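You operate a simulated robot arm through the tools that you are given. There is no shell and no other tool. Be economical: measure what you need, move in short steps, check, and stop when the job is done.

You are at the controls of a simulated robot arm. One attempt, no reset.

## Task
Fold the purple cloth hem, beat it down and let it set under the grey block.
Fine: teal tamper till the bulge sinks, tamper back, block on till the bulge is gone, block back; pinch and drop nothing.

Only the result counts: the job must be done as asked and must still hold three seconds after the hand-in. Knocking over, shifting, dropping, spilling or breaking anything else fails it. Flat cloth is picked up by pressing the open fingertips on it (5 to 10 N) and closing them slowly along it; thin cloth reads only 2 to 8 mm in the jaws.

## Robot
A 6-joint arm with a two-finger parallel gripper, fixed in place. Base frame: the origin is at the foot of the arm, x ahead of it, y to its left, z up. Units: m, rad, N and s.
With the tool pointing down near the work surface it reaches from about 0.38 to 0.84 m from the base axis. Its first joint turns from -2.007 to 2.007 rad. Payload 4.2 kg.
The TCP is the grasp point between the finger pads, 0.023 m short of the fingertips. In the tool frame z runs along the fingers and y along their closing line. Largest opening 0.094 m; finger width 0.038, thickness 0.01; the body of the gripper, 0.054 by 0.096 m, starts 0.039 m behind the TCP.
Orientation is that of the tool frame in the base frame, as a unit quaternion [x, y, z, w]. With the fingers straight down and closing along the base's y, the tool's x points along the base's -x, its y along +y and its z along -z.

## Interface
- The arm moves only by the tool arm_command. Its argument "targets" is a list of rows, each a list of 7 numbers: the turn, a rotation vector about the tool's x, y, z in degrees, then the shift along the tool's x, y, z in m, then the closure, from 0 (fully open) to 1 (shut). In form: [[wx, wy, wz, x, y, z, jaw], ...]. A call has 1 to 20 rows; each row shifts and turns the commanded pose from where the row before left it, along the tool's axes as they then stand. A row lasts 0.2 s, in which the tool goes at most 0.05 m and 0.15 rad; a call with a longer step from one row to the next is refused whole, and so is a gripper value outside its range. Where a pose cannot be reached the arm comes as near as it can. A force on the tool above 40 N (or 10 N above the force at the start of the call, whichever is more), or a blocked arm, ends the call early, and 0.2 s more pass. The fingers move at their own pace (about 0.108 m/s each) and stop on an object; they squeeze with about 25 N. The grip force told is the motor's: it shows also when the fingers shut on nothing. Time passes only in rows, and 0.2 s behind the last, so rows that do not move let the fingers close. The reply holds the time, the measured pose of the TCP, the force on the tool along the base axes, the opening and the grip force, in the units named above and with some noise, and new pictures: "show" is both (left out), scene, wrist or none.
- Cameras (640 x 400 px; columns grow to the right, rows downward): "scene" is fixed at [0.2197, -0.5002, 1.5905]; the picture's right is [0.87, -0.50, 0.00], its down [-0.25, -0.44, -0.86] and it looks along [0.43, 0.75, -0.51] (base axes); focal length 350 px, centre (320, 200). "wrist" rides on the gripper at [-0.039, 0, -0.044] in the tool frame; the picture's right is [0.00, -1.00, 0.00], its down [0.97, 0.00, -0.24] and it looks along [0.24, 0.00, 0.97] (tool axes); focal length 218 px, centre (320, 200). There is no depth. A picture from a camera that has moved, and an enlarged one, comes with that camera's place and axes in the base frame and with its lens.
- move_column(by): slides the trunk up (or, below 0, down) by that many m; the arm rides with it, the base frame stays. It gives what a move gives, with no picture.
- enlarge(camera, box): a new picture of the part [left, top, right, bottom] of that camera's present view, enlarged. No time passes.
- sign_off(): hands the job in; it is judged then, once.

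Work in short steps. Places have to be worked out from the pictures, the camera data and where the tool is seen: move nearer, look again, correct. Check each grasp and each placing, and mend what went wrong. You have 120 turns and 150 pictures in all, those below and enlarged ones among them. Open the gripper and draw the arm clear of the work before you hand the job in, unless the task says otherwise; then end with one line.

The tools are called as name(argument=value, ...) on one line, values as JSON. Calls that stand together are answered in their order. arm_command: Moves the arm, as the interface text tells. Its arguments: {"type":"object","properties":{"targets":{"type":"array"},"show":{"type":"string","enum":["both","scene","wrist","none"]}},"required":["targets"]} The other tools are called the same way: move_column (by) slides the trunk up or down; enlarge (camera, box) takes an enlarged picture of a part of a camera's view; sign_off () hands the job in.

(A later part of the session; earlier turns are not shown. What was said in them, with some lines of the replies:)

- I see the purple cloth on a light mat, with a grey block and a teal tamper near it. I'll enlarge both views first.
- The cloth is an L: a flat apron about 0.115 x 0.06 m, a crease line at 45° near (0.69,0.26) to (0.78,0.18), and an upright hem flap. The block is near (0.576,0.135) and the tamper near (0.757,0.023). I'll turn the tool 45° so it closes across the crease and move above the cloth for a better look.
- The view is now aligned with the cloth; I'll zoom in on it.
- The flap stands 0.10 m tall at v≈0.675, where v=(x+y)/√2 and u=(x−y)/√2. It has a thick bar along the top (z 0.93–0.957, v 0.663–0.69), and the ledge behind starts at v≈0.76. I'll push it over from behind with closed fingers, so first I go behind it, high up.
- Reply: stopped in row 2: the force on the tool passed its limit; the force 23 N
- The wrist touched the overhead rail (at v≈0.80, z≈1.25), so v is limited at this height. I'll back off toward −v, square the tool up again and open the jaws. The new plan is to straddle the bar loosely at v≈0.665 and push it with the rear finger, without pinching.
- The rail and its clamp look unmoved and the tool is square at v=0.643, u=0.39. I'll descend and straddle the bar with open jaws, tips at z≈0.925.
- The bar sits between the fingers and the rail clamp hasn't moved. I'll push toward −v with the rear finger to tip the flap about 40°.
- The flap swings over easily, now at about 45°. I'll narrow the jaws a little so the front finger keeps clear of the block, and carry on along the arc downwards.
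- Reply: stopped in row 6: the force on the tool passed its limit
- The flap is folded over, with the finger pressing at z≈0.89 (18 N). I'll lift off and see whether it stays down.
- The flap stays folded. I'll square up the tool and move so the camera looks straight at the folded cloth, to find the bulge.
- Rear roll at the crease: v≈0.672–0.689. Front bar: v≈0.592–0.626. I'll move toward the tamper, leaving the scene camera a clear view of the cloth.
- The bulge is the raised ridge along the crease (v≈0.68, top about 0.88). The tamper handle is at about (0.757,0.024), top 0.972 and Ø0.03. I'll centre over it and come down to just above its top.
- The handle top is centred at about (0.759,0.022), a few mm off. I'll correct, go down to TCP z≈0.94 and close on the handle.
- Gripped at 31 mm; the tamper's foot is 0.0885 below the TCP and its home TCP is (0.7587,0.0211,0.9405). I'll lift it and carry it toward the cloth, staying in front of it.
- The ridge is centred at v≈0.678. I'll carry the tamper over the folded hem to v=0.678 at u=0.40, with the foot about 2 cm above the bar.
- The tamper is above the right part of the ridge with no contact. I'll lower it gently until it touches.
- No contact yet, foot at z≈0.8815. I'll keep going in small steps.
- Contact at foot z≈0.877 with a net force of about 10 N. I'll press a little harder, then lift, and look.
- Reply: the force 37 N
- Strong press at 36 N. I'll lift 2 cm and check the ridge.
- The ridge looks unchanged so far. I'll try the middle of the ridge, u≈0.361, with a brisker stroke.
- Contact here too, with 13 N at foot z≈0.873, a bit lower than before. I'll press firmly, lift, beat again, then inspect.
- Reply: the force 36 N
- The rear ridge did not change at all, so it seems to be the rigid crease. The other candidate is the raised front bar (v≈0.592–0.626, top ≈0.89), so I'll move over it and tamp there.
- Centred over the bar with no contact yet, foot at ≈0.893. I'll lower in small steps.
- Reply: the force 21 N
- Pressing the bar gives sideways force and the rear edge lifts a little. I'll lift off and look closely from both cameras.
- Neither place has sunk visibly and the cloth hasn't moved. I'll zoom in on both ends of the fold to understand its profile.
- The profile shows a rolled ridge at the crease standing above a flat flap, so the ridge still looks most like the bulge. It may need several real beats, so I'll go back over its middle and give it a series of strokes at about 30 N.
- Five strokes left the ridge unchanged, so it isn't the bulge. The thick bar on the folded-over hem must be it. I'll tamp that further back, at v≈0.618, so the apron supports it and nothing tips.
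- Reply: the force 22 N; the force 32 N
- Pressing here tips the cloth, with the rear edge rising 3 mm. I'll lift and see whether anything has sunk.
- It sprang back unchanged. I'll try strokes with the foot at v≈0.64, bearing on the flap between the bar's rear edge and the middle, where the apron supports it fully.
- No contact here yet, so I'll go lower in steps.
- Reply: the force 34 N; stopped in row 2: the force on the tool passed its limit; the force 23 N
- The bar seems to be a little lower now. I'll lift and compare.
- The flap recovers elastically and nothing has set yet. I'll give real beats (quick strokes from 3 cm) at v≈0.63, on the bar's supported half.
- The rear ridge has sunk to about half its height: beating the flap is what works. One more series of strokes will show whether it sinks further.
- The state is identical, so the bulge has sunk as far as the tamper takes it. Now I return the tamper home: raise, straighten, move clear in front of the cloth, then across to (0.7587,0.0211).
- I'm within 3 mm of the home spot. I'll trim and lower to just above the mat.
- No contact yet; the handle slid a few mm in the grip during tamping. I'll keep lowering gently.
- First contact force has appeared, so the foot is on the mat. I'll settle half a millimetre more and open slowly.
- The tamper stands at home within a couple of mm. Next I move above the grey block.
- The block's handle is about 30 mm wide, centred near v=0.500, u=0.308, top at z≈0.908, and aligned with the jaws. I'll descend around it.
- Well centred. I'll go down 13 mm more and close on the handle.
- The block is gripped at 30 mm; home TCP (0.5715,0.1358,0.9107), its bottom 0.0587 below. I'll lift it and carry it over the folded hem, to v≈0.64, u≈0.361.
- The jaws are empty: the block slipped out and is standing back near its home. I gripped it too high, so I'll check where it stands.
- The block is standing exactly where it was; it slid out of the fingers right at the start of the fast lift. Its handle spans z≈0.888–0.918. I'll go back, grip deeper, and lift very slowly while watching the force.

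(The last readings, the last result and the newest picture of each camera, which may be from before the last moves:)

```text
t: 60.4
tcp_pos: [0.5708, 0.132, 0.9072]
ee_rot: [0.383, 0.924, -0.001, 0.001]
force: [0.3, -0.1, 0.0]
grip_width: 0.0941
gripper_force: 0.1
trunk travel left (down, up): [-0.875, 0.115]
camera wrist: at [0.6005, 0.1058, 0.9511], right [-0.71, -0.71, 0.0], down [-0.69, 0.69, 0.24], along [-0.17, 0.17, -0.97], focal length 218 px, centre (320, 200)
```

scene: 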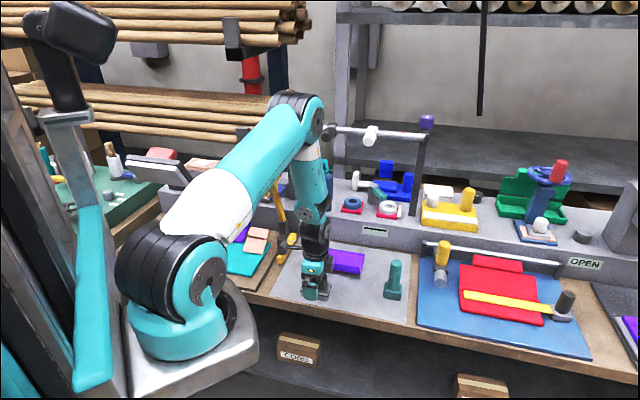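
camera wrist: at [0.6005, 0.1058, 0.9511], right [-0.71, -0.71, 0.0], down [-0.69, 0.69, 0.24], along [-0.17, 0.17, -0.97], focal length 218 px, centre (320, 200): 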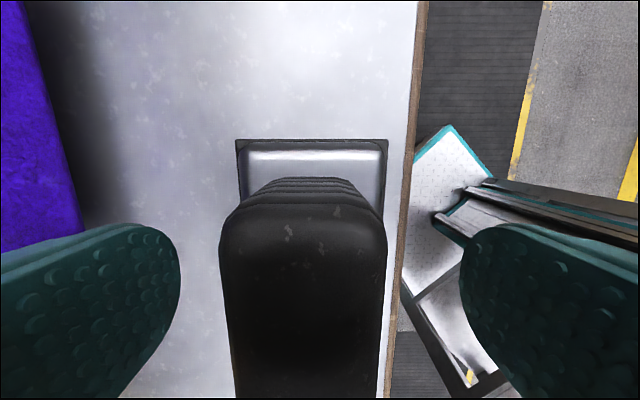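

I'll centre by 3 mm, close fully, then lift only 4 mm to feel the weight.

arm_command(targets=[[0, 0, 0, 0, 0.003, 0.002, 0], [0, 0, 0, 0, 0, 0, 0.5], [0, 0, 0, 0, 0, 0, 0.8], [0, 0, 0, 0, 0, 0, 1], [0, 0, 0, 0, 0, 0, 1], [0, 0, 0, 0, 0, 0, 1]], show="none")

arm_command(targets=[[0, 0, 0, 0, 0, -0.001, 1], [0, 0, 0, 0, 0, -0.001, 1], [0, 0, 0, 0, 0, -0.001, 1], [0, 0, 0, 0, 0, -0.001, 1], [0, 0, 0, 0, 0, 0, 1]], show="none")

enlarge(camera="scene", box=[290, 260, 340, 305])

```text
t: 61.8
tcp_pos: [0.5738, 0.1357, 0.9055]
ee_rot: [0.383, 0.924, 0.0, 0.001]
force: [-0.6, -0.4, 0.1]
grip_width: 0.03
gripper_force: 25.6
trunk travel left (down, up): [-0.875, 0.115]
```

```text
t: 63.0
tcp_pos: [0.5738, 0.1354, 0.9095]
ee_rot: [0.382, 0.924, 0.0, 0.001]
force: [-0.3, -0.1, -5.9]
grip_width: 0.0296
gripper_force: 24.7
trunk travel left (down, up): [-0.875, 0.115]
```

```text
8.89 times, centred on (315, 282) of scene
camera zoom: at [0.2197, -0.5002, 1.5905], right [0.87, -0.5, 0.0], down [-0.25, -0.44, -0.86], along [0.43, 0.75, -0.51], focal length 3111 px, centre (364, -533)
```

zoom: 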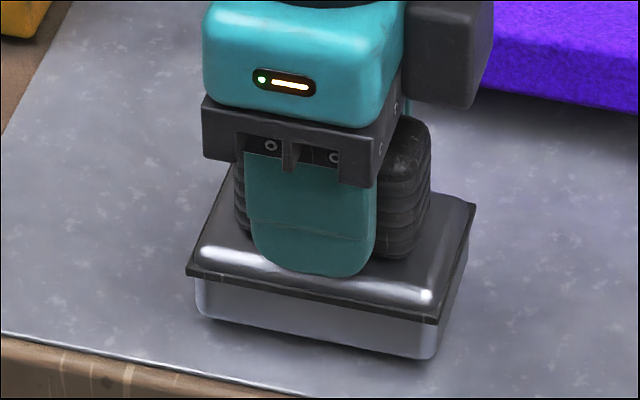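

The block is up, about 6 N, and holding. I'll keep lifting slowly and check.

arm_command(targets=[[0, 0, 0, 0, 0, -0.003, 1], [0, 0, 0, 0, 0, -0.005, 1], [0, 0, 0, 0, 0, -0.006, 1], [0, 0, 0, 0, 0, -0.006, 1], [0, 0, 0, 0, 0, -0.006, 1], [0, 0, 0, 0, 0, -0.004, 1], [0, 0, 0, 0, 0, 0, 1]], show="wrist")

enlarge(camera="scene", box=[290, 250, 340, 305])

```text
t: 64.6
tcp_pos: [0.5739, 0.1351, 0.9397]
ee_rot: [0.383, 0.924, -0.001, 0.001]
force: [0.4, 0.0, -6.9]
grip_width: 0.0299
gripper_force: 24.7
trunk travel left (down, up): [-0.875, 0.115]
camera wrist: at [0.6029, 0.1074, 0.9828], right [-0.71, -0.71, 0.0], down [-0.69, 0.69, 0.24], along [-0.17, 0.17, -0.97], focal length 218 px, centre (320, 200)
```

wrist: 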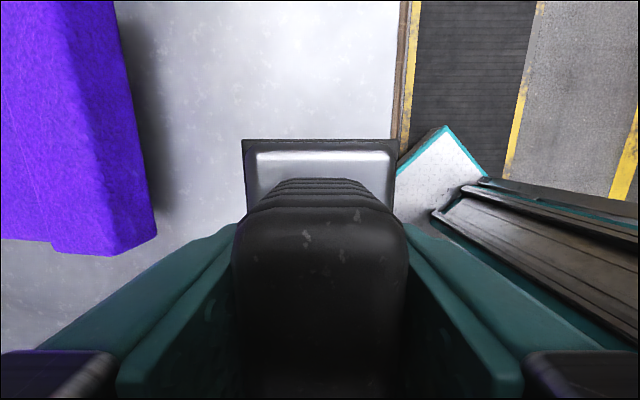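

```text
7.27 times, centred on (315, 278) of scene
camera zoom: at [0.2197, -0.5002, 1.5905], right [0.87, -0.5, 0.0], down [-0.25, -0.44, -0.86], along [0.43, 0.75, -0.51], focal length 2545 px, centre (356, -364)
```

zoom: 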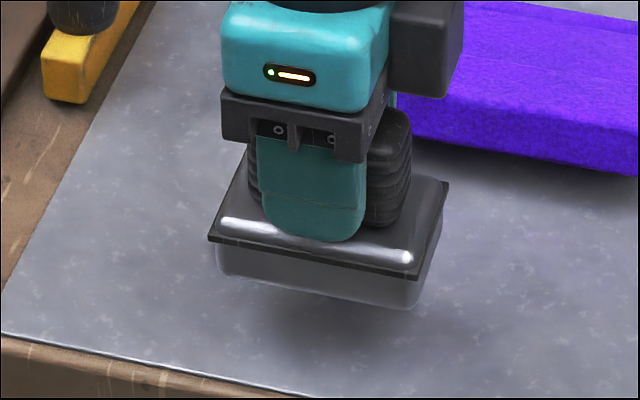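

It is held firmly. I'll lift a bit more and carry it gently over the hem.

arm_command(targets=[[0, 0, 0, 0, 0, -0.01, 1], [0, 0, 0, 0, 0, -0.015, 1], [0, 0, 0, 0, 0, -0.01, 1], [0, 0, 0, -0.0073, 0.0197, 0, 1], [0, 0, 0, -0.0073, 0.0197, 0, 1], [0, 0, 0, -0.0073, 0.0197, 0, 1], [0, 0, 0, -0.0073, 0.0197, 0, 1], [0, 0, 0, -0.0073, 0.0197, 0, 1], [0, 0, 0, -0.0073, 0.0197, 0, 1], [0, 0, 0, -0.0073, 0.0197, 0, 1], [0, 0, 0, 0, 0, 0, 1]], show="wrist")

enlarge(camera="scene", box=[305, 215, 385, 285])

```text
t: 67.0
tcp_pos: [0.7084, 0.1957, 0.9749]
ee_rot: [0.383, 0.924, 0.0, 0.002]
force: [0.7, -0.8, -7.0]
grip_width: 0.0299
gripper_force: 25.2
trunk travel left (down, up): [-0.875, 0.115]
camera wrist: at [0.7373, 0.1686, 1.0176], right [-0.71, -0.71, 0.0], down [-0.69, 0.69, 0.24], along [-0.17, 0.17, -0.97], focal length 218 px, centre (320, 200)
```

wrist: 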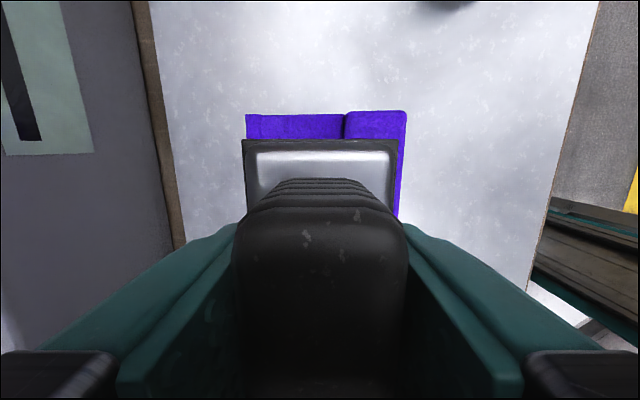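

```text
5.71 times, centred on (345, 250) of scene
camera zoom: at [0.2197, -0.5002, 1.5905], right [0.87, -0.5, 0.0], down [-0.25, -0.44, -0.86], along [0.43, 0.75, -0.51], focal length 2000 px, centre (177, -86)
```

zoom: 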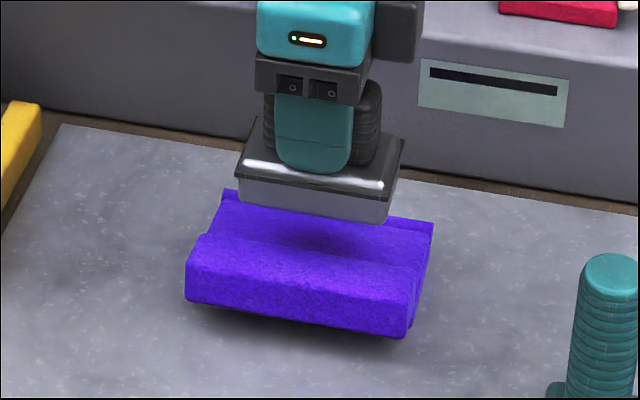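

The block is level over the hem. I'll lower it slowly until contact.

arm_command(targets=[[0, 0, 0, 0, 0, 0.01, 1], [0, 0, 0, 0, 0, 0.01, 1], [0, 0, 0, 0, 0, 0.004, 1], [0, 0, 0, 0, 0, 0.003, 1], [0, 0, 0, 0, 0, 0.002, 1], [0, 0, 0, 0, 0, 0, 1]], show="none")

arm_command(targets=[[0, 0, 0, 0, 0, 0.002, 1], [0, 0, 0, 0, 0, 0, 1]], show="none")

enlarge(camera="scene", box=[318, 234, 372, 278])

```text
t: 68.4
tcp_pos: [0.7065, 0.1956, 0.9459]
ee_rot: [0.383, 0.924, 0.0, 0.001]
force: [-0.8, -1.9, 5.0]
grip_width: 0.0298
gripper_force: 24.9
trunk travel left (down, up): [-0.875, 0.115]
```

```text
t: 69.0
tcp_pos: [0.7076, 0.1975, 0.9455]
ee_rot: [0.383, 0.924, 0.001, 0.003]
force: [-0.8, -2.4, 17.6]
grip_width: 0.0294
gripper_force: 24.0
trunk travel left (down, up): [-0.875, 0.115]
```

```text
9.09 times, centred on (345, 256) of scene
camera zoom: at [0.2197, -0.5002, 1.5905], right [0.87, -0.5, 0.0], down [-0.25, -0.44, -0.86], along [0.43, 0.75, -0.51], focal length 3181 px, centre (93, -309)
```

zoom: 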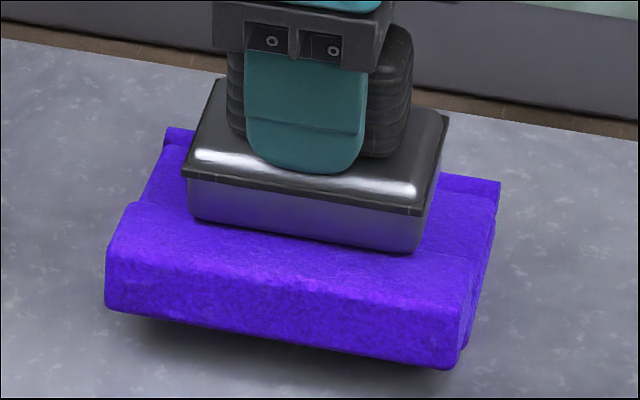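

The block is on the hem with about 20 N. I'll hold it there four seconds and watch the rear ridge.

arm_command(targets=[[0, 0, 0, 0, 0, 0, 1], [0, 0, 0, 0, 0, 0, 1], [0, 0, 0, 0, 0, 0, 1], [0, 0, 0, 0, 0, 0, 1], [0, 0, 0, 0, 0, 0, 1], [0, 0, 0, 0, 0, 0, 1], [0, 0, 0, 0, 0, 0, 1], [0, 0, 0, 0, 0, 0, 1], [0, 0, 0, 0, 0, 0, 1], [0, 0, 0, 0, 0, 0, 1], [0, 0, 0, 0, 0, 0, 1], [0, 0, 0, 0, 0, 0, 1], [0, 0, 0, 0, 0, 0, 1], [0, 0, 0, 0, 0, 0, 1], [0, 0, 0, 0, 0, 0, 1], [0, 0, 0, 0, 0, 0, 1], [0, 0, 0, 0, 0, 0, 1], [0, 0, 0, 0, 0, 0, 1], [0, 0, 0, 0, 0, 0, 1], [0, 0, 0, 0, 0, 0, 1]], show="none")

enlarge(camera="scene", box=[318, 234, 372, 278])

```text
t: 73.2
tcp_pos: [0.7062, 0.1963, 0.9445]
ee_rot: [0.383, 0.924, 0.0, 0.001]
force: [1.2, 1.1, 19.7]
grip_width: 0.03
gripper_force: 25.1
trunk travel left (down, up): [-0.875, 0.115]
```

```text
9.09 times, centred on (345, 256) of scene
camera zoom: at [0.2197, -0.5002, 1.5905], right [0.87, -0.5, 0.0], down [-0.25, -0.44, -0.86], along [0.43, 0.75, -0.51], focal length 3181 px, centre (93, -309)
```

zoom: 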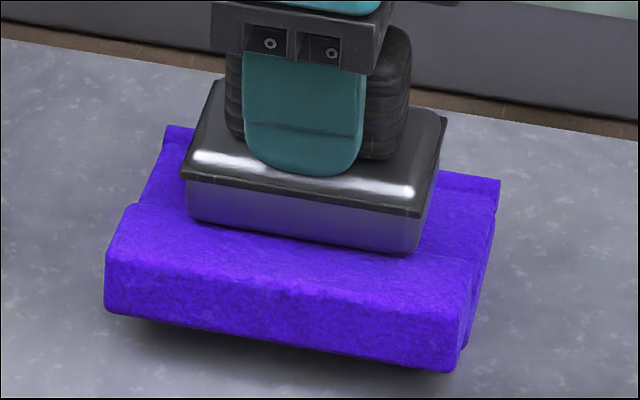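

The ridge remains, so I'll hold another four seconds.

arm_command(targets=[[0, 0, 0, 0, 0, 0, 1], [0, 0, 0, 0, 0, 0, 1], [0, 0, 0, 0, 0, 0, 1], [0, 0, 0, 0, 0, 0, 1], [0, 0, 0, 0, 0, 0, 1], [0, 0, 0, 0, 0, 0, 1], [0, 0, 0, 0, 0, 0, 1], [0, 0, 0, 0, 0, 0, 1], [0, 0, 0, 0, 0, 0, 1], [0, 0, 0, 0, 0, 0, 1], [0, 0, 0, 0, 0, 0, 1], [0, 0, 0, 0, 0, 0, 1], [0, 0, 0, 0, 0, 0, 1], [0, 0, 0, 0, 0, 0, 1], [0, 0, 0, 0, 0, 0, 1], [0, 0, 0, 0, 0, 0, 1], [0, 0, 0, 0, 0, 0, 1], [0, 0, 0, 0, 0, 0, 1], [0, 0, 0, 0, 0, 0, 1], [0, 0, 0, 0, 0, 0, 1]], show="none")

enlarge(camera="scene", box=[318, 234, 372, 278])

```text
t: 77.4
tcp_pos: [0.7071, 0.1967, 0.944]
ee_rot: [0.383, 0.924, 0.001, 0.001]
force: [1.4, 1.2, 19.8]
grip_width: 0.03
gripper_force: 24.9
trunk travel left (down, up): [-0.875, 0.115]
```

```text
9.09 times, centred on (345, 256) of scene
camera zoom: at [0.2197, -0.5002, 1.5905], right [0.87, -0.5, 0.0], down [-0.25, -0.44, -0.86], along [0.43, 0.75, -0.51], focal length 3181 px, centre (93, -309)
```

zoom: 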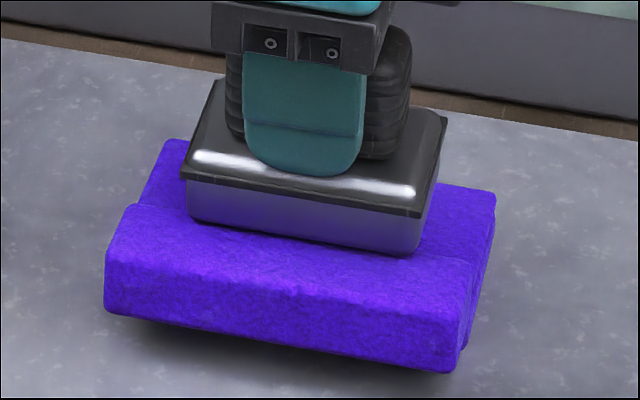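

The ridge is gone: the hem has set. I'll lift the block slowly and carry it back to above its home.

arm_command(targets=[[0, 0, 0, 0, 0, -0.003, 1], [0, 0, 0, 0, 0, -0.005, 1], [0, 0, 0, 0, 0, -0.007, 1], [0, 0, 0, 0, 0, -0.01, 1], [0, 0, 0, 0, 0, -0.008, 1], [0, 0, 0, 0.0073, -0.0196, 0, 1], [0, 0, 0, 0.0073, -0.0196, 0, 1], [0, 0, 0, 0.0073, -0.0196, 0, 1], [0, 0, 0, 0.0073, -0.0196, 0, 1], [0, 0, 0, 0.0073, -0.0196, 0, 1], [0, 0, 0, 0.0073, -0.0196, 0, 1], [0, 0, 0, 0.0073, -0.0198, 0, 1], [0, 0, 0, 0, 0, 0, 1], [0, 0, 0, 0, 0, 0, 1]], show="wrist")

enlarge(camera="scene", box=[285, 225, 375, 305])

```text
t: 80.4
tcp_pos: [0.5737, 0.1358, 0.9767]
ee_rot: [0.382, 0.924, 0.0, 0.001]
force: [-0.2, -0.6, -6.3]
grip_width: 0.0296
gripper_force: 25.1
trunk travel left (down, up): [-0.875, 0.115]
camera wrist: at [0.6031, 0.1081, 1.0197], right [-0.71, -0.71, 0.0], down [-0.69, 0.69, 0.24], along [-0.17, 0.17, -0.97], focal length 218 px, centre (320, 200)
```

wrist: 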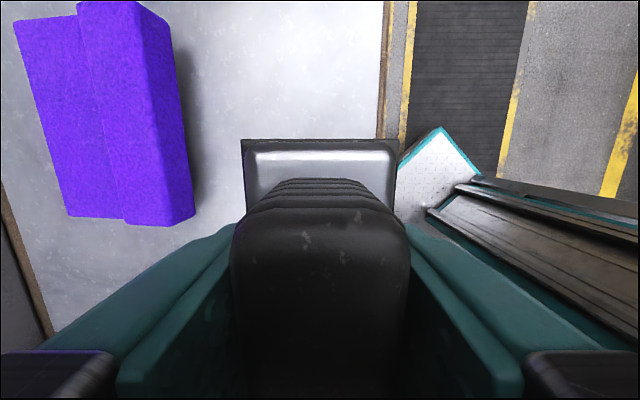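

```text
5.00 times, centred on (330, 265) of scene
camera zoom: at [0.2197, -0.5002, 1.5905], right [0.87, -0.5, 0.0], down [-0.25, -0.44, -0.86], along [0.43, 0.75, -0.51], focal length 1750 px, centre (270, -125)
```

zoom: 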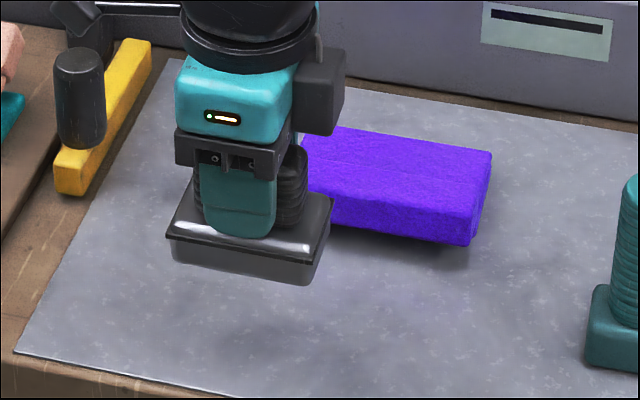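

I'm exactly above home and the hem stays flat. Lowering the block slowly to just above the mat.

arm_command(targets=[[0, 0, 0, 0, 0, 0.01, 1], [0, 0, 0, 0, 0, 0.02, 1], [0, 0, 0, 0, 0, 0.02, 1], [0, 0, 0, 0, 0, 0.012, 1], [0, 0, 0, 0, 0, 0.006, 1], [0, 0, 0, 0, 0, 0.002, 1], [0, 0, 0, 0, 0, 0, 1]], show="none")

arm_command(targets=[[0, 0, 0, 0, 0, 0.0015, 1], [0, 0, 0, 0, 0, 0, 1]], show="none")

```text
t: 82.0
tcp_pos: [0.5751, 0.1346, 0.9063]
ee_rot: [0.383, 0.924, 0.0, 0.001]
force: [0.8, 0.4, -5.7]
grip_width: 0.0297
gripper_force: 25.0
trunk travel left (down, up): [-0.875, 0.115]
```

```text
t: 82.6
tcp_pos: [0.5745, 0.1357, 0.9057]
ee_rot: [0.383, 0.924, 0.0, 0.0]
force: [-0.3, -0.7, -4.1]
grip_width: 0.0299
gripper_force: 25.2
trunk travel left (down, up): [-0.875, 0.115]
```

The load is starting to come off (−4 N). I'll lower a bit more until the mat carries it.

arm_command(targets=[[0, 0, 0, 0, 0, 0.001, 1], [0, 0, 0, 0, 0, 0, 1]], show="none")

enlarge(camera="scene", box=[290, 260, 340, 305])

```text
t: 83.2
tcp_pos: [0.5744, 0.1349, 0.9051]
ee_rot: [0.383, 0.924, 0.001, 0.001]
force: [-1.6, -2.3, 13.7]
grip_width: 0.0301
gripper_force: 24.7
trunk travel left (down, up): [-0.875, 0.115]
```

```text
8.89 times, centred on (315, 282) of scene
camera zoom: at [0.2197, -0.5002, 1.5905], right [0.87, -0.5, 0.0], down [-0.25, -0.44, -0.86], along [0.43, 0.75, -0.51], focal length 3111 px, centre (364, -533)
```

zoom: 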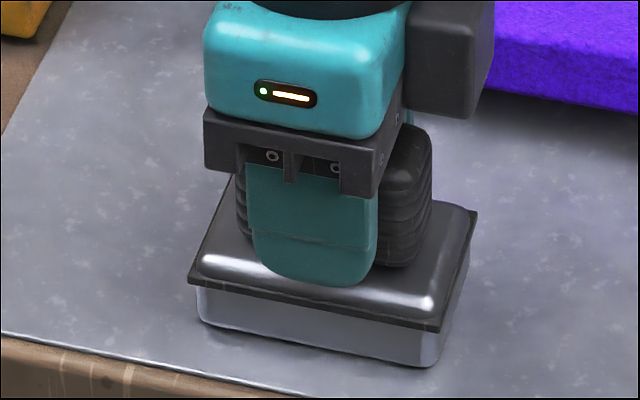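

The block rests on the mat at its home. I'll open the fingers and go straight up, then clear.

arm_command(targets=[[0, 0, 0, 0, 0, -0.0005, 0.65], [0, 0, 0, 0, 0, 0, 0.4], [0, 0, 0, 0, 0, 0, 0], [0, 0, 0, 0, 0, 0, 0], [0, 0, 0, 0, 0, -0.03, 0], [0, 0, 0, 0, 0, -0.045, 0], [0, 0, 0, 0, 0, -0.045, 0], [0, 0, 0, 0, -0.03, -0.035, 0], [0, 0, 0, 0, -0.03, -0.035, 0], [0, 0, 0, 0, 0, 0, 0]])

enlarge(camera="scene", box=[260, 210, 420, 310])

enlarge(camera="scene", box=[318, 234, 372, 278])

enlarge(camera="scene", box=[290, 260, 340, 305])

```text
t: 85.4
tcp_pos: [0.5297, 0.0936, 1.0935]
ee_rot: [0.382, 0.924, 0.0, 0.001]
force: [-0.3, 0.3, 0.0]
grip_width: 0.0939
gripper_force: 0.1
trunk travel left (down, up): [-0.875, 0.115]
camera wrist: at [0.5593, 0.0658, 1.138], right [-0.71, -0.71, 0.0], down [-0.69, 0.69, 0.24], along [-0.17, 0.17, -0.97], focal length 218 px, centre (320, 200)
```

scene: 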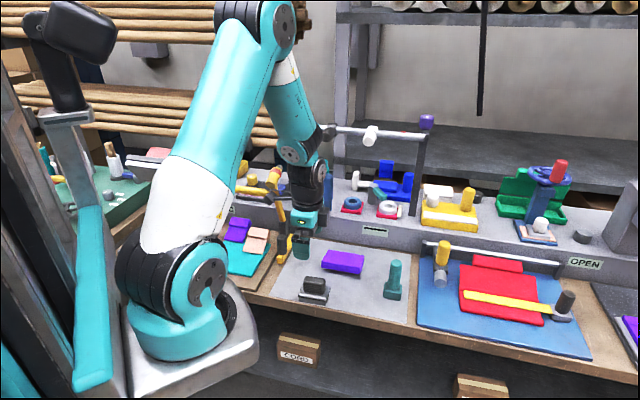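
wrist: 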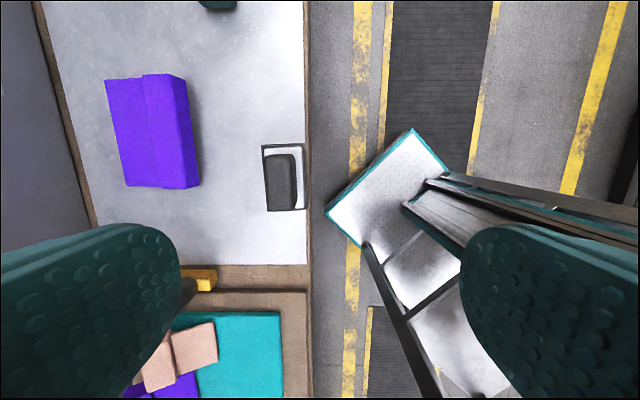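

```text
4.00 times, centred on (340, 260) of scene
camera zoom: at [0.2197, -0.5002, 1.5905], right [0.87, -0.5, 0.0], down [-0.25, -0.44, -0.86], along [0.43, 0.75, -0.51], focal length 1400 px, centre (240, -40)
```

zoom: 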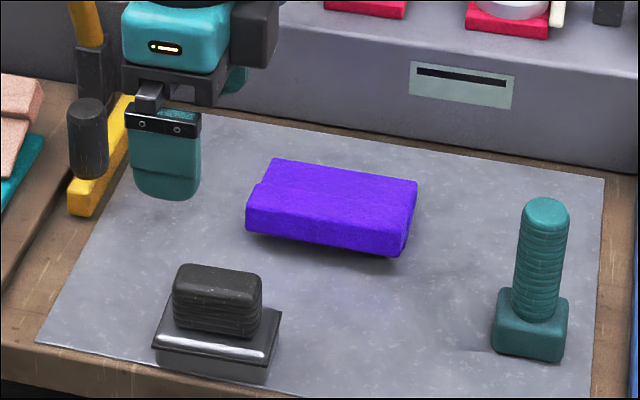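

```text
9.09 times, centred on (345, 256) of scene
camera zoom: at [0.2197, -0.5002, 1.5905], right [0.87, -0.5, 0.0], down [-0.25, -0.44, -0.86], along [0.43, 0.75, -0.51], focal length 3181 px, centre (93, -309)
```

zoom: 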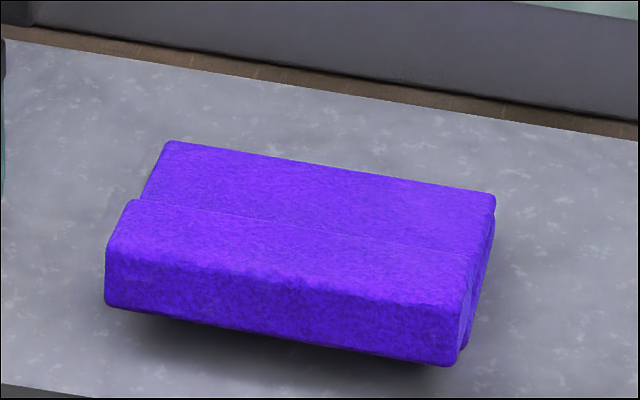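

```text
8.89 times, centred on (315, 282) of scene
camera zoom: at [0.2197, -0.5002, 1.5905], right [0.87, -0.5, 0.0], down [-0.25, -0.44, -0.86], along [0.43, 0.75, -0.51], focal length 3111 px, centre (364, -533)
```

zoom: 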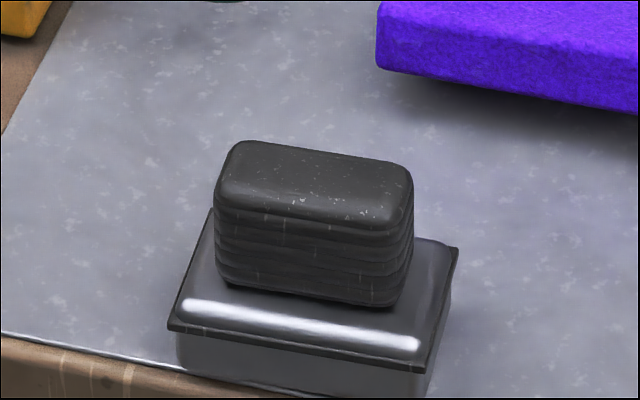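

The hem is flat and the bulge gone, but the block now seems to sit forward of where it stood before. I'll look closer.

enlarge(camera="scene", box=[285, 265, 345, 310])

enlarge(camera="wrist", box=[220, 120, 360, 230])

```text
8.89 times, centred on (315, 288) of scene
camera zoom: at [0.2197, -0.5002, 1.5905], right [0.87, -0.5, 0.0], down [-0.25, -0.44, -0.86], along [0.43, 0.75, -0.51], focal length 3111 px, centre (364, -578)
```

zoom: 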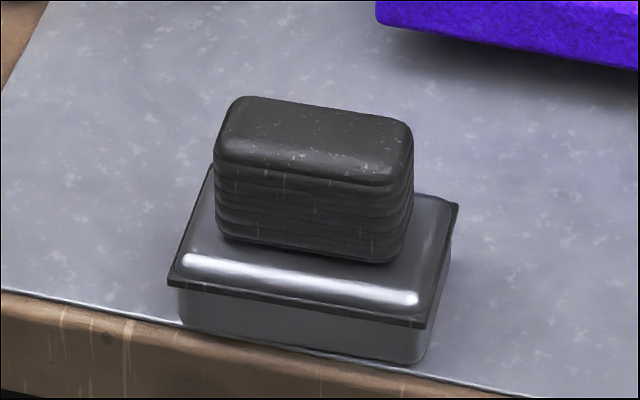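

```text
3.64 times, centred on (290, 175) of wrist
camera zoom: at [0.5593, 0.0658, 1.138], right [-0.71, -0.71, 0.0], down [-0.69, 0.69, 0.24], along [-0.17, 0.17, -0.97], focal length 794 px, centre (429, 291)
```

zoom: 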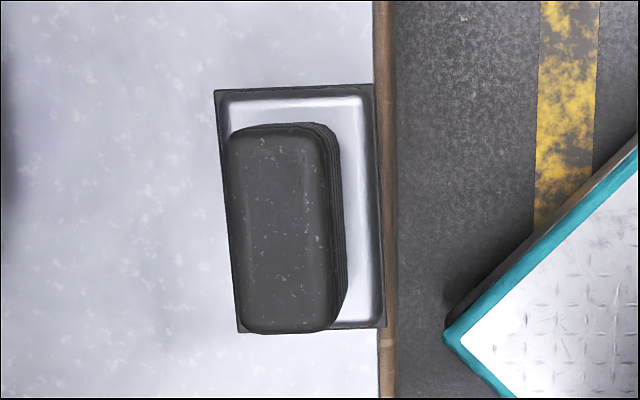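

By my measurement the block was dragged about 17 mm toward the front when the fingers opened; the tips were probably rubbing on its plate. I'll regrasp a bit higher and put it back properly, starting above its present place (v≈0.483).

arm_command(targets=[[0, 0, 0, -0.001, 0.042, 0, 0], [0, 0, 0, 0, 0, 0.045, 0], [0, 0, 0, 0, 0, 0.045, 0], [0, 0, 0, 0, 0, 0.045, 0], [0, 0, 0, 0, 0, 0.02, 0], [0, 0, 0, 0, 0, 0, 0]], show="wrist")

enlarge(camera="scene", box=[285, 260, 345, 305])

```text
t: 86.8
tcp_pos: [0.5621, 0.1217, 0.9401]
ee_rot: [0.382, 0.924, 0.0, 0.002]
force: [-0.7, 0.5, 0.1]
grip_width: 0.0942
gripper_force: 0.0
trunk travel left (down, up): [-0.875, 0.115]
camera wrist: at [0.5919, 0.0938, 0.9834], right [-0.71, -0.71, 0.0], down [-0.69, 0.69, 0.24], along [-0.17, 0.17, -0.97], focal length 218 px, centre (320, 200)
```

wrist: 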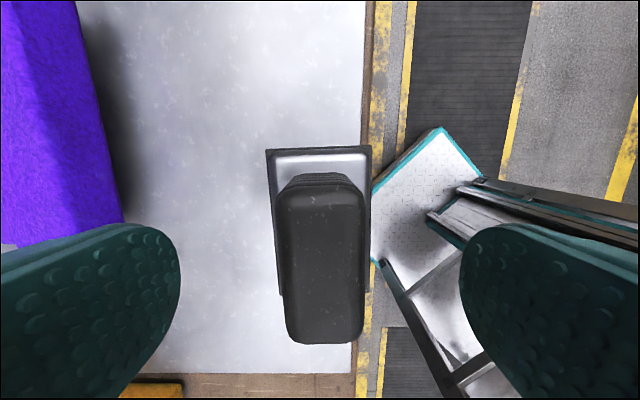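

```text
8.89 times, centred on (315, 282) of scene
camera zoom: at [0.2197, -0.5002, 1.5905], right [0.87, -0.5, 0.0], down [-0.25, -0.44, -0.86], along [0.43, 0.75, -0.51], focal length 3111 px, centre (364, -533)
```

zoom: 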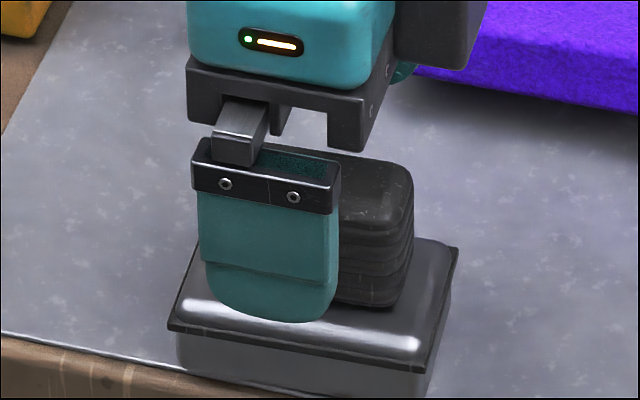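

The handle is centred between the fingers. I'll descend to TCP 0.909 and close.

arm_command(targets=[[0, 0, 0, 0, 0, 0.018, 0], [0, 0, 0, 0, 0, 0.013, 0], [0, 0, 0, 0, 0, 0, 0.5], [0, 0, 0, 0, 0, 0, 0.8], [0, 0, 0, 0, 0, 0, 1], [0, 0, 0, 0, 0, 0, 1], [0, 0, 0, 0, 0, 0, 1]], show="none")

arm_command(targets=[[0, 0, 0, 0, 0, -0.001, 1], [0, 0, 0, 0, 0, -0.001, 1], [0, 0, 0, 0, 0, -0.001, 1], [0, 0, 0, 0, 0, -0.001, 1], [0, 0, 0, 0, 0, 0, 1]], show="none")

enlarge(camera="scene", box=[285, 260, 345, 305])

```text
t: 88.4
tcp_pos: [0.5629, 0.1204, 0.9084]
ee_rot: [0.383, 0.924, -0.001, 0.001]
force: [0.1, -0.6, 1.0]
grip_width: 0.03
gripper_force: 25.3
trunk travel left (down, up): [-0.875, 0.115]
```

```text
t: 89.6
tcp_pos: [0.5624, 0.1222, 0.9129]
ee_rot: [0.383, 0.924, 0.0, 0.0]
force: [-0.2, 0.1, -5.9]
grip_width: 0.0297
gripper_force: 24.2
trunk travel left (down, up): [-0.875, 0.115]
```

```text
8.89 times, centred on (315, 282) of scene
camera zoom: at [0.2197, -0.5002, 1.5905], right [0.87, -0.5, 0.0], down [-0.25, -0.44, -0.86], along [0.43, 0.75, -0.51], focal length 3111 px, centre (364, -533)
```

zoom: 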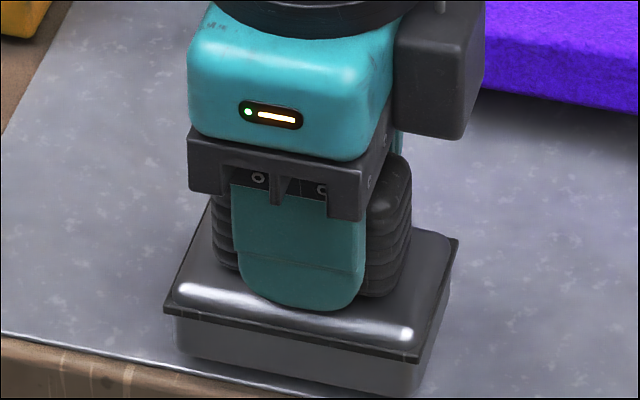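

Holding, with 4 mm clearance. I'll shift 17 mm toward +v, back to home (v≈0.501).

arm_command(targets=[[0, 0, 0, -0.001, 0.006, -0.001, 1], [0, 0, 0, 0, 0.006, 0, 1], [0, 0, 0, 0, 0.005, 0, 1], [0, 0, 0, 0, 0, 0, 1], [0, 0, 0, 0, 0, 0.002, 1], [0, 0, 0, 0, 0, 0.001, 1], [0, 0, 0, 0, 0, 0, 1]], show="none")

enlarge(camera="scene", box=[285, 260, 345, 305])

```text
t: 91.2
tcp_pos: [0.5751, 0.1338, 0.9094]
ee_rot: [0.383, 0.924, 0.0, 0.001]
force: [-0.2, 0.9, -6.1]
grip_width: 0.0299
gripper_force: 25.1
trunk travel left (down, up): [-0.875, 0.115]
```

```text
8.89 times, centred on (315, 282) of scene
camera zoom: at [0.2197, -0.5002, 1.5905], right [0.87, -0.5, 0.0], down [-0.25, -0.44, -0.86], along [0.43, 0.75, -0.51], focal length 3111 px, centre (364, -533)
```

zoom: 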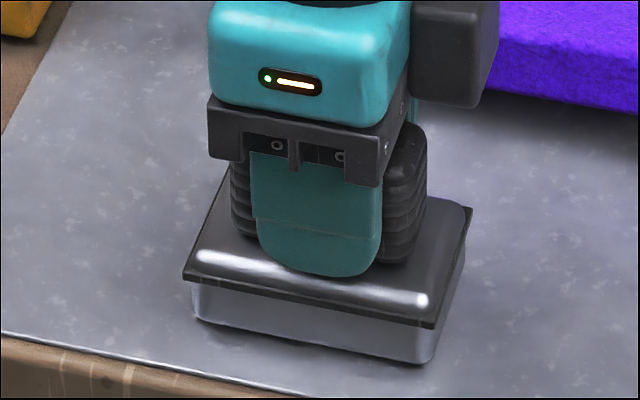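

The picture matches the original position, still about 1 mm up. I'll lower in half-millimetre steps until the weight comes off.

arm_command(targets=[[0, 0, 0, 0, 0, 0.0005, 1], [0, 0, 0, 0, 0, 0.0003, 1], [0, 0, 0, 0, 0, 0, 1]], show="none")

arm_command(targets=[[0, 0, 0, 0, 0, 0.0004, 1], [0, 0, 0, 0, 0, 0, 1]], show="none")

```text
t: 92.0
tcp_pos: [0.5742, 0.133, 0.909]
ee_rot: [0.383, 0.924, 0.0, 0.001]
force: [0.4, 0.2, -6.2]
grip_width: 0.0301
gripper_force: 24.8
trunk travel left (down, up): [-0.875, 0.115]
```

```text
t: 92.6
tcp_pos: [0.5748, 0.1334, 0.909]
ee_rot: [0.383, 0.924, 0.0, 0.001]
force: [0.2, 0.4, -6.1]
grip_width: 0.03
gripper_force: 25.2
trunk travel left (down, up): [-0.875, 0.115]
```

arm_command(targets=[[0, 0, 0, 0, 0, 0.0005, 1], [0, 0, 0, 0, 0, 0, 1]], show="none")

arm_command(targets=[[0, 0, 0, 0, 0, 0.0005, 1], [0, 0, 0, 0, 0, 0, 1]], show="none")

```text
t: 93.2
tcp_pos: [0.5742, 0.1341, 0.9095]
ee_rot: [0.383, 0.924, 0.0, 0.002]
force: [0.6, 0.0, -5.9]
grip_width: 0.0302
gripper_force: 25.2
trunk travel left (down, up): [-0.875, 0.115]
```

```text
t: 93.8
tcp_pos: [0.5746, 0.1339, 0.9079]
ee_rot: [0.382, 0.924, 0.0, 0.002]
force: [0.0, -1.5, 3.4]
grip_width: 0.03
gripper_force: 25.3
trunk travel left (down, up): [-0.875, 0.115]
```

The mat now carries it (+3 N). I'll open gently without moving and check that the block stays.

arm_command(targets=[[0, 0, 0, 0, 0, 0, 0.66], [0, 0, 0, 0, 0, 0, 0.62], [0, 0, 0, 0, 0, 0, 0.55], [0, 0, 0, 0, 0, 0, 0.4]], show="none")

enlarge(camera="scene", box=[285, 260, 345, 305])

```text
t: 94.8
tcp_pos: [0.5746, 0.133, 0.9074]
ee_rot: [0.383, 0.924, 0.0, 0.001]
force: [-0.5, -0.3, -0.6]
grip_width: 0.0563
gripper_force: 0.1
trunk travel left (down, up): [-0.875, 0.115]
```

```text
8.89 times, centred on (315, 282) of scene
camera zoom: at [0.2197, -0.5002, 1.5905], right [0.87, -0.5, 0.0], down [-0.25, -0.44, -0.86], along [0.43, 0.75, -0.51], focal length 3111 px, centre (364, -533)
```

zoom: 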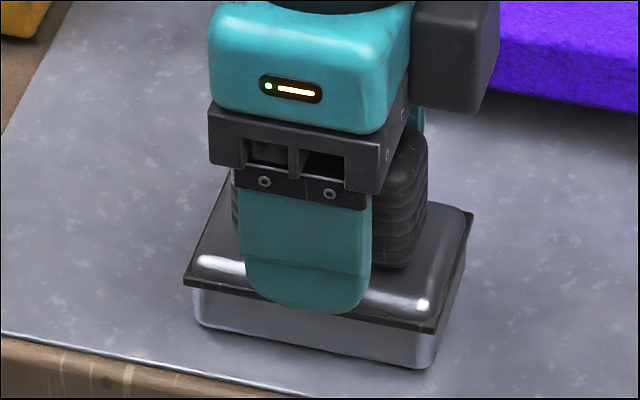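

The block stayed exactly put. I'll lift straight up and only then move away.

arm_command(targets=[[0, 0, 0, 0, 0, -0.01, 0.4], [0, 0, 0, 0, 0, -0.03, 0.4], [0, 0, 0, 0, 0, -0.045, 0.4], [0, 0, 0, 0, 0, -0.045, 0.4], [0, 0, 0, 0, 0, -0.03, 0.4], [0, 0, 0, 0, 0, 0, 0.2], [0, 0, 0, 0, -0.04, -0.02, 0], [0, 0, 0, 0, -0.04, -0.02, 0], [0, 0, 0, 0, -0.02, -0.03, 0], [0, 0, 0, 0, 0, 0, 0]])

enlarge(camera="scene", box=[260, 210, 420, 310])

enlarge(camera="scene", box=[290, 260, 340, 305])

```text
t: 97.0
tcp_pos: [0.5022, 0.062, 1.1376]
ee_rot: [0.383, 0.924, 0.0, 0.001]
force: [0.3, -0.5, 0.8]
grip_width: 0.0941
gripper_force: 0.2
trunk travel left (down, up): [-0.875, 0.115]
camera wrist: at [0.532, 0.0345, 1.181], right [-0.71, -0.71, 0.0], down [-0.69, 0.69, 0.24], along [-0.17, 0.17, -0.97], focal length 218 px, centre (320, 200)
```

scene: 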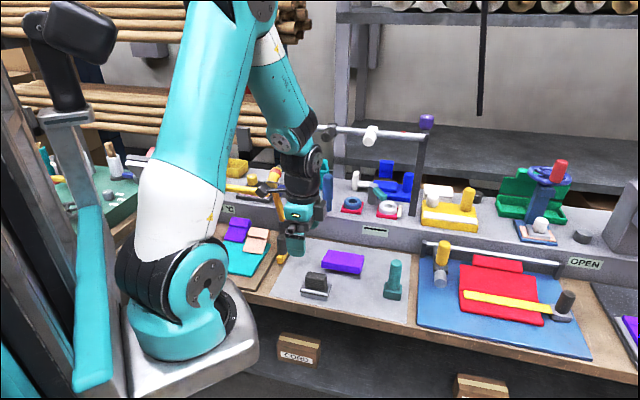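
wrist: 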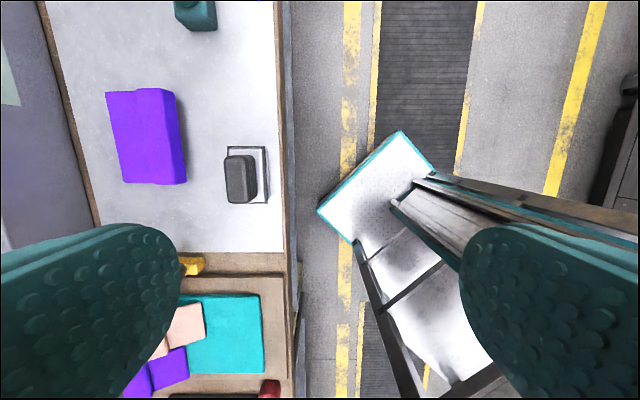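

```text
4.00 times, centred on (340, 260) of scene
camera zoom: at [0.2197, -0.5002, 1.5905], right [0.87, -0.5, 0.0], down [-0.25, -0.44, -0.86], along [0.43, 0.75, -0.51], focal length 1400 px, centre (240, -40)
```

zoom: 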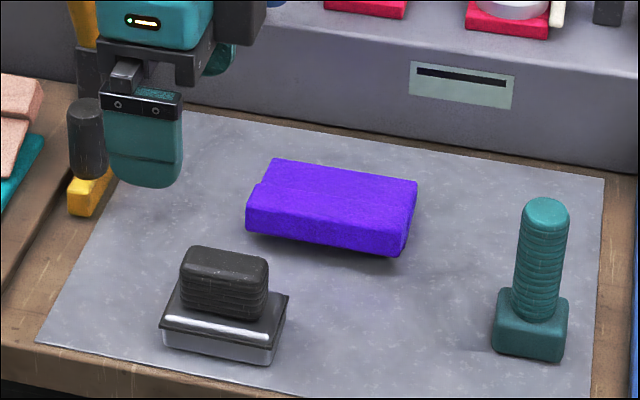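

```text
8.89 times, centred on (315, 282) of scene
camera zoom: at [0.2197, -0.5002, 1.5905], right [0.87, -0.5, 0.0], down [-0.25, -0.44, -0.86], along [0.43, 0.75, -0.51], focal length 3111 px, centre (364, -533)
```

zoom: 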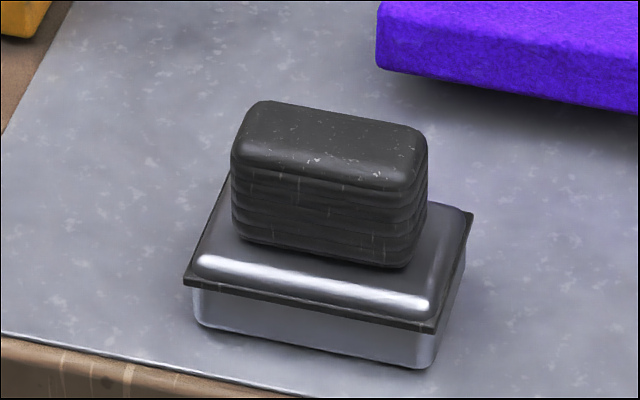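

The hem is folded and flat with no bulge, the block is back in its original spot, the tamper stands at home, and the arm is clear with the gripper open. Handing in.

sign_off()

```text
The job is handed in.
```

I folded the purple hem, beat it down with the teal tamper and set it under the grey block until the bulge was gone. The tamper is back within about 2 mm and the block is back in place; the block slipped out of the grip once at lift-off and was dragged about 17 mm at one release before I put it back, and the wrist bumped the overhead rail once without visibly moving it.
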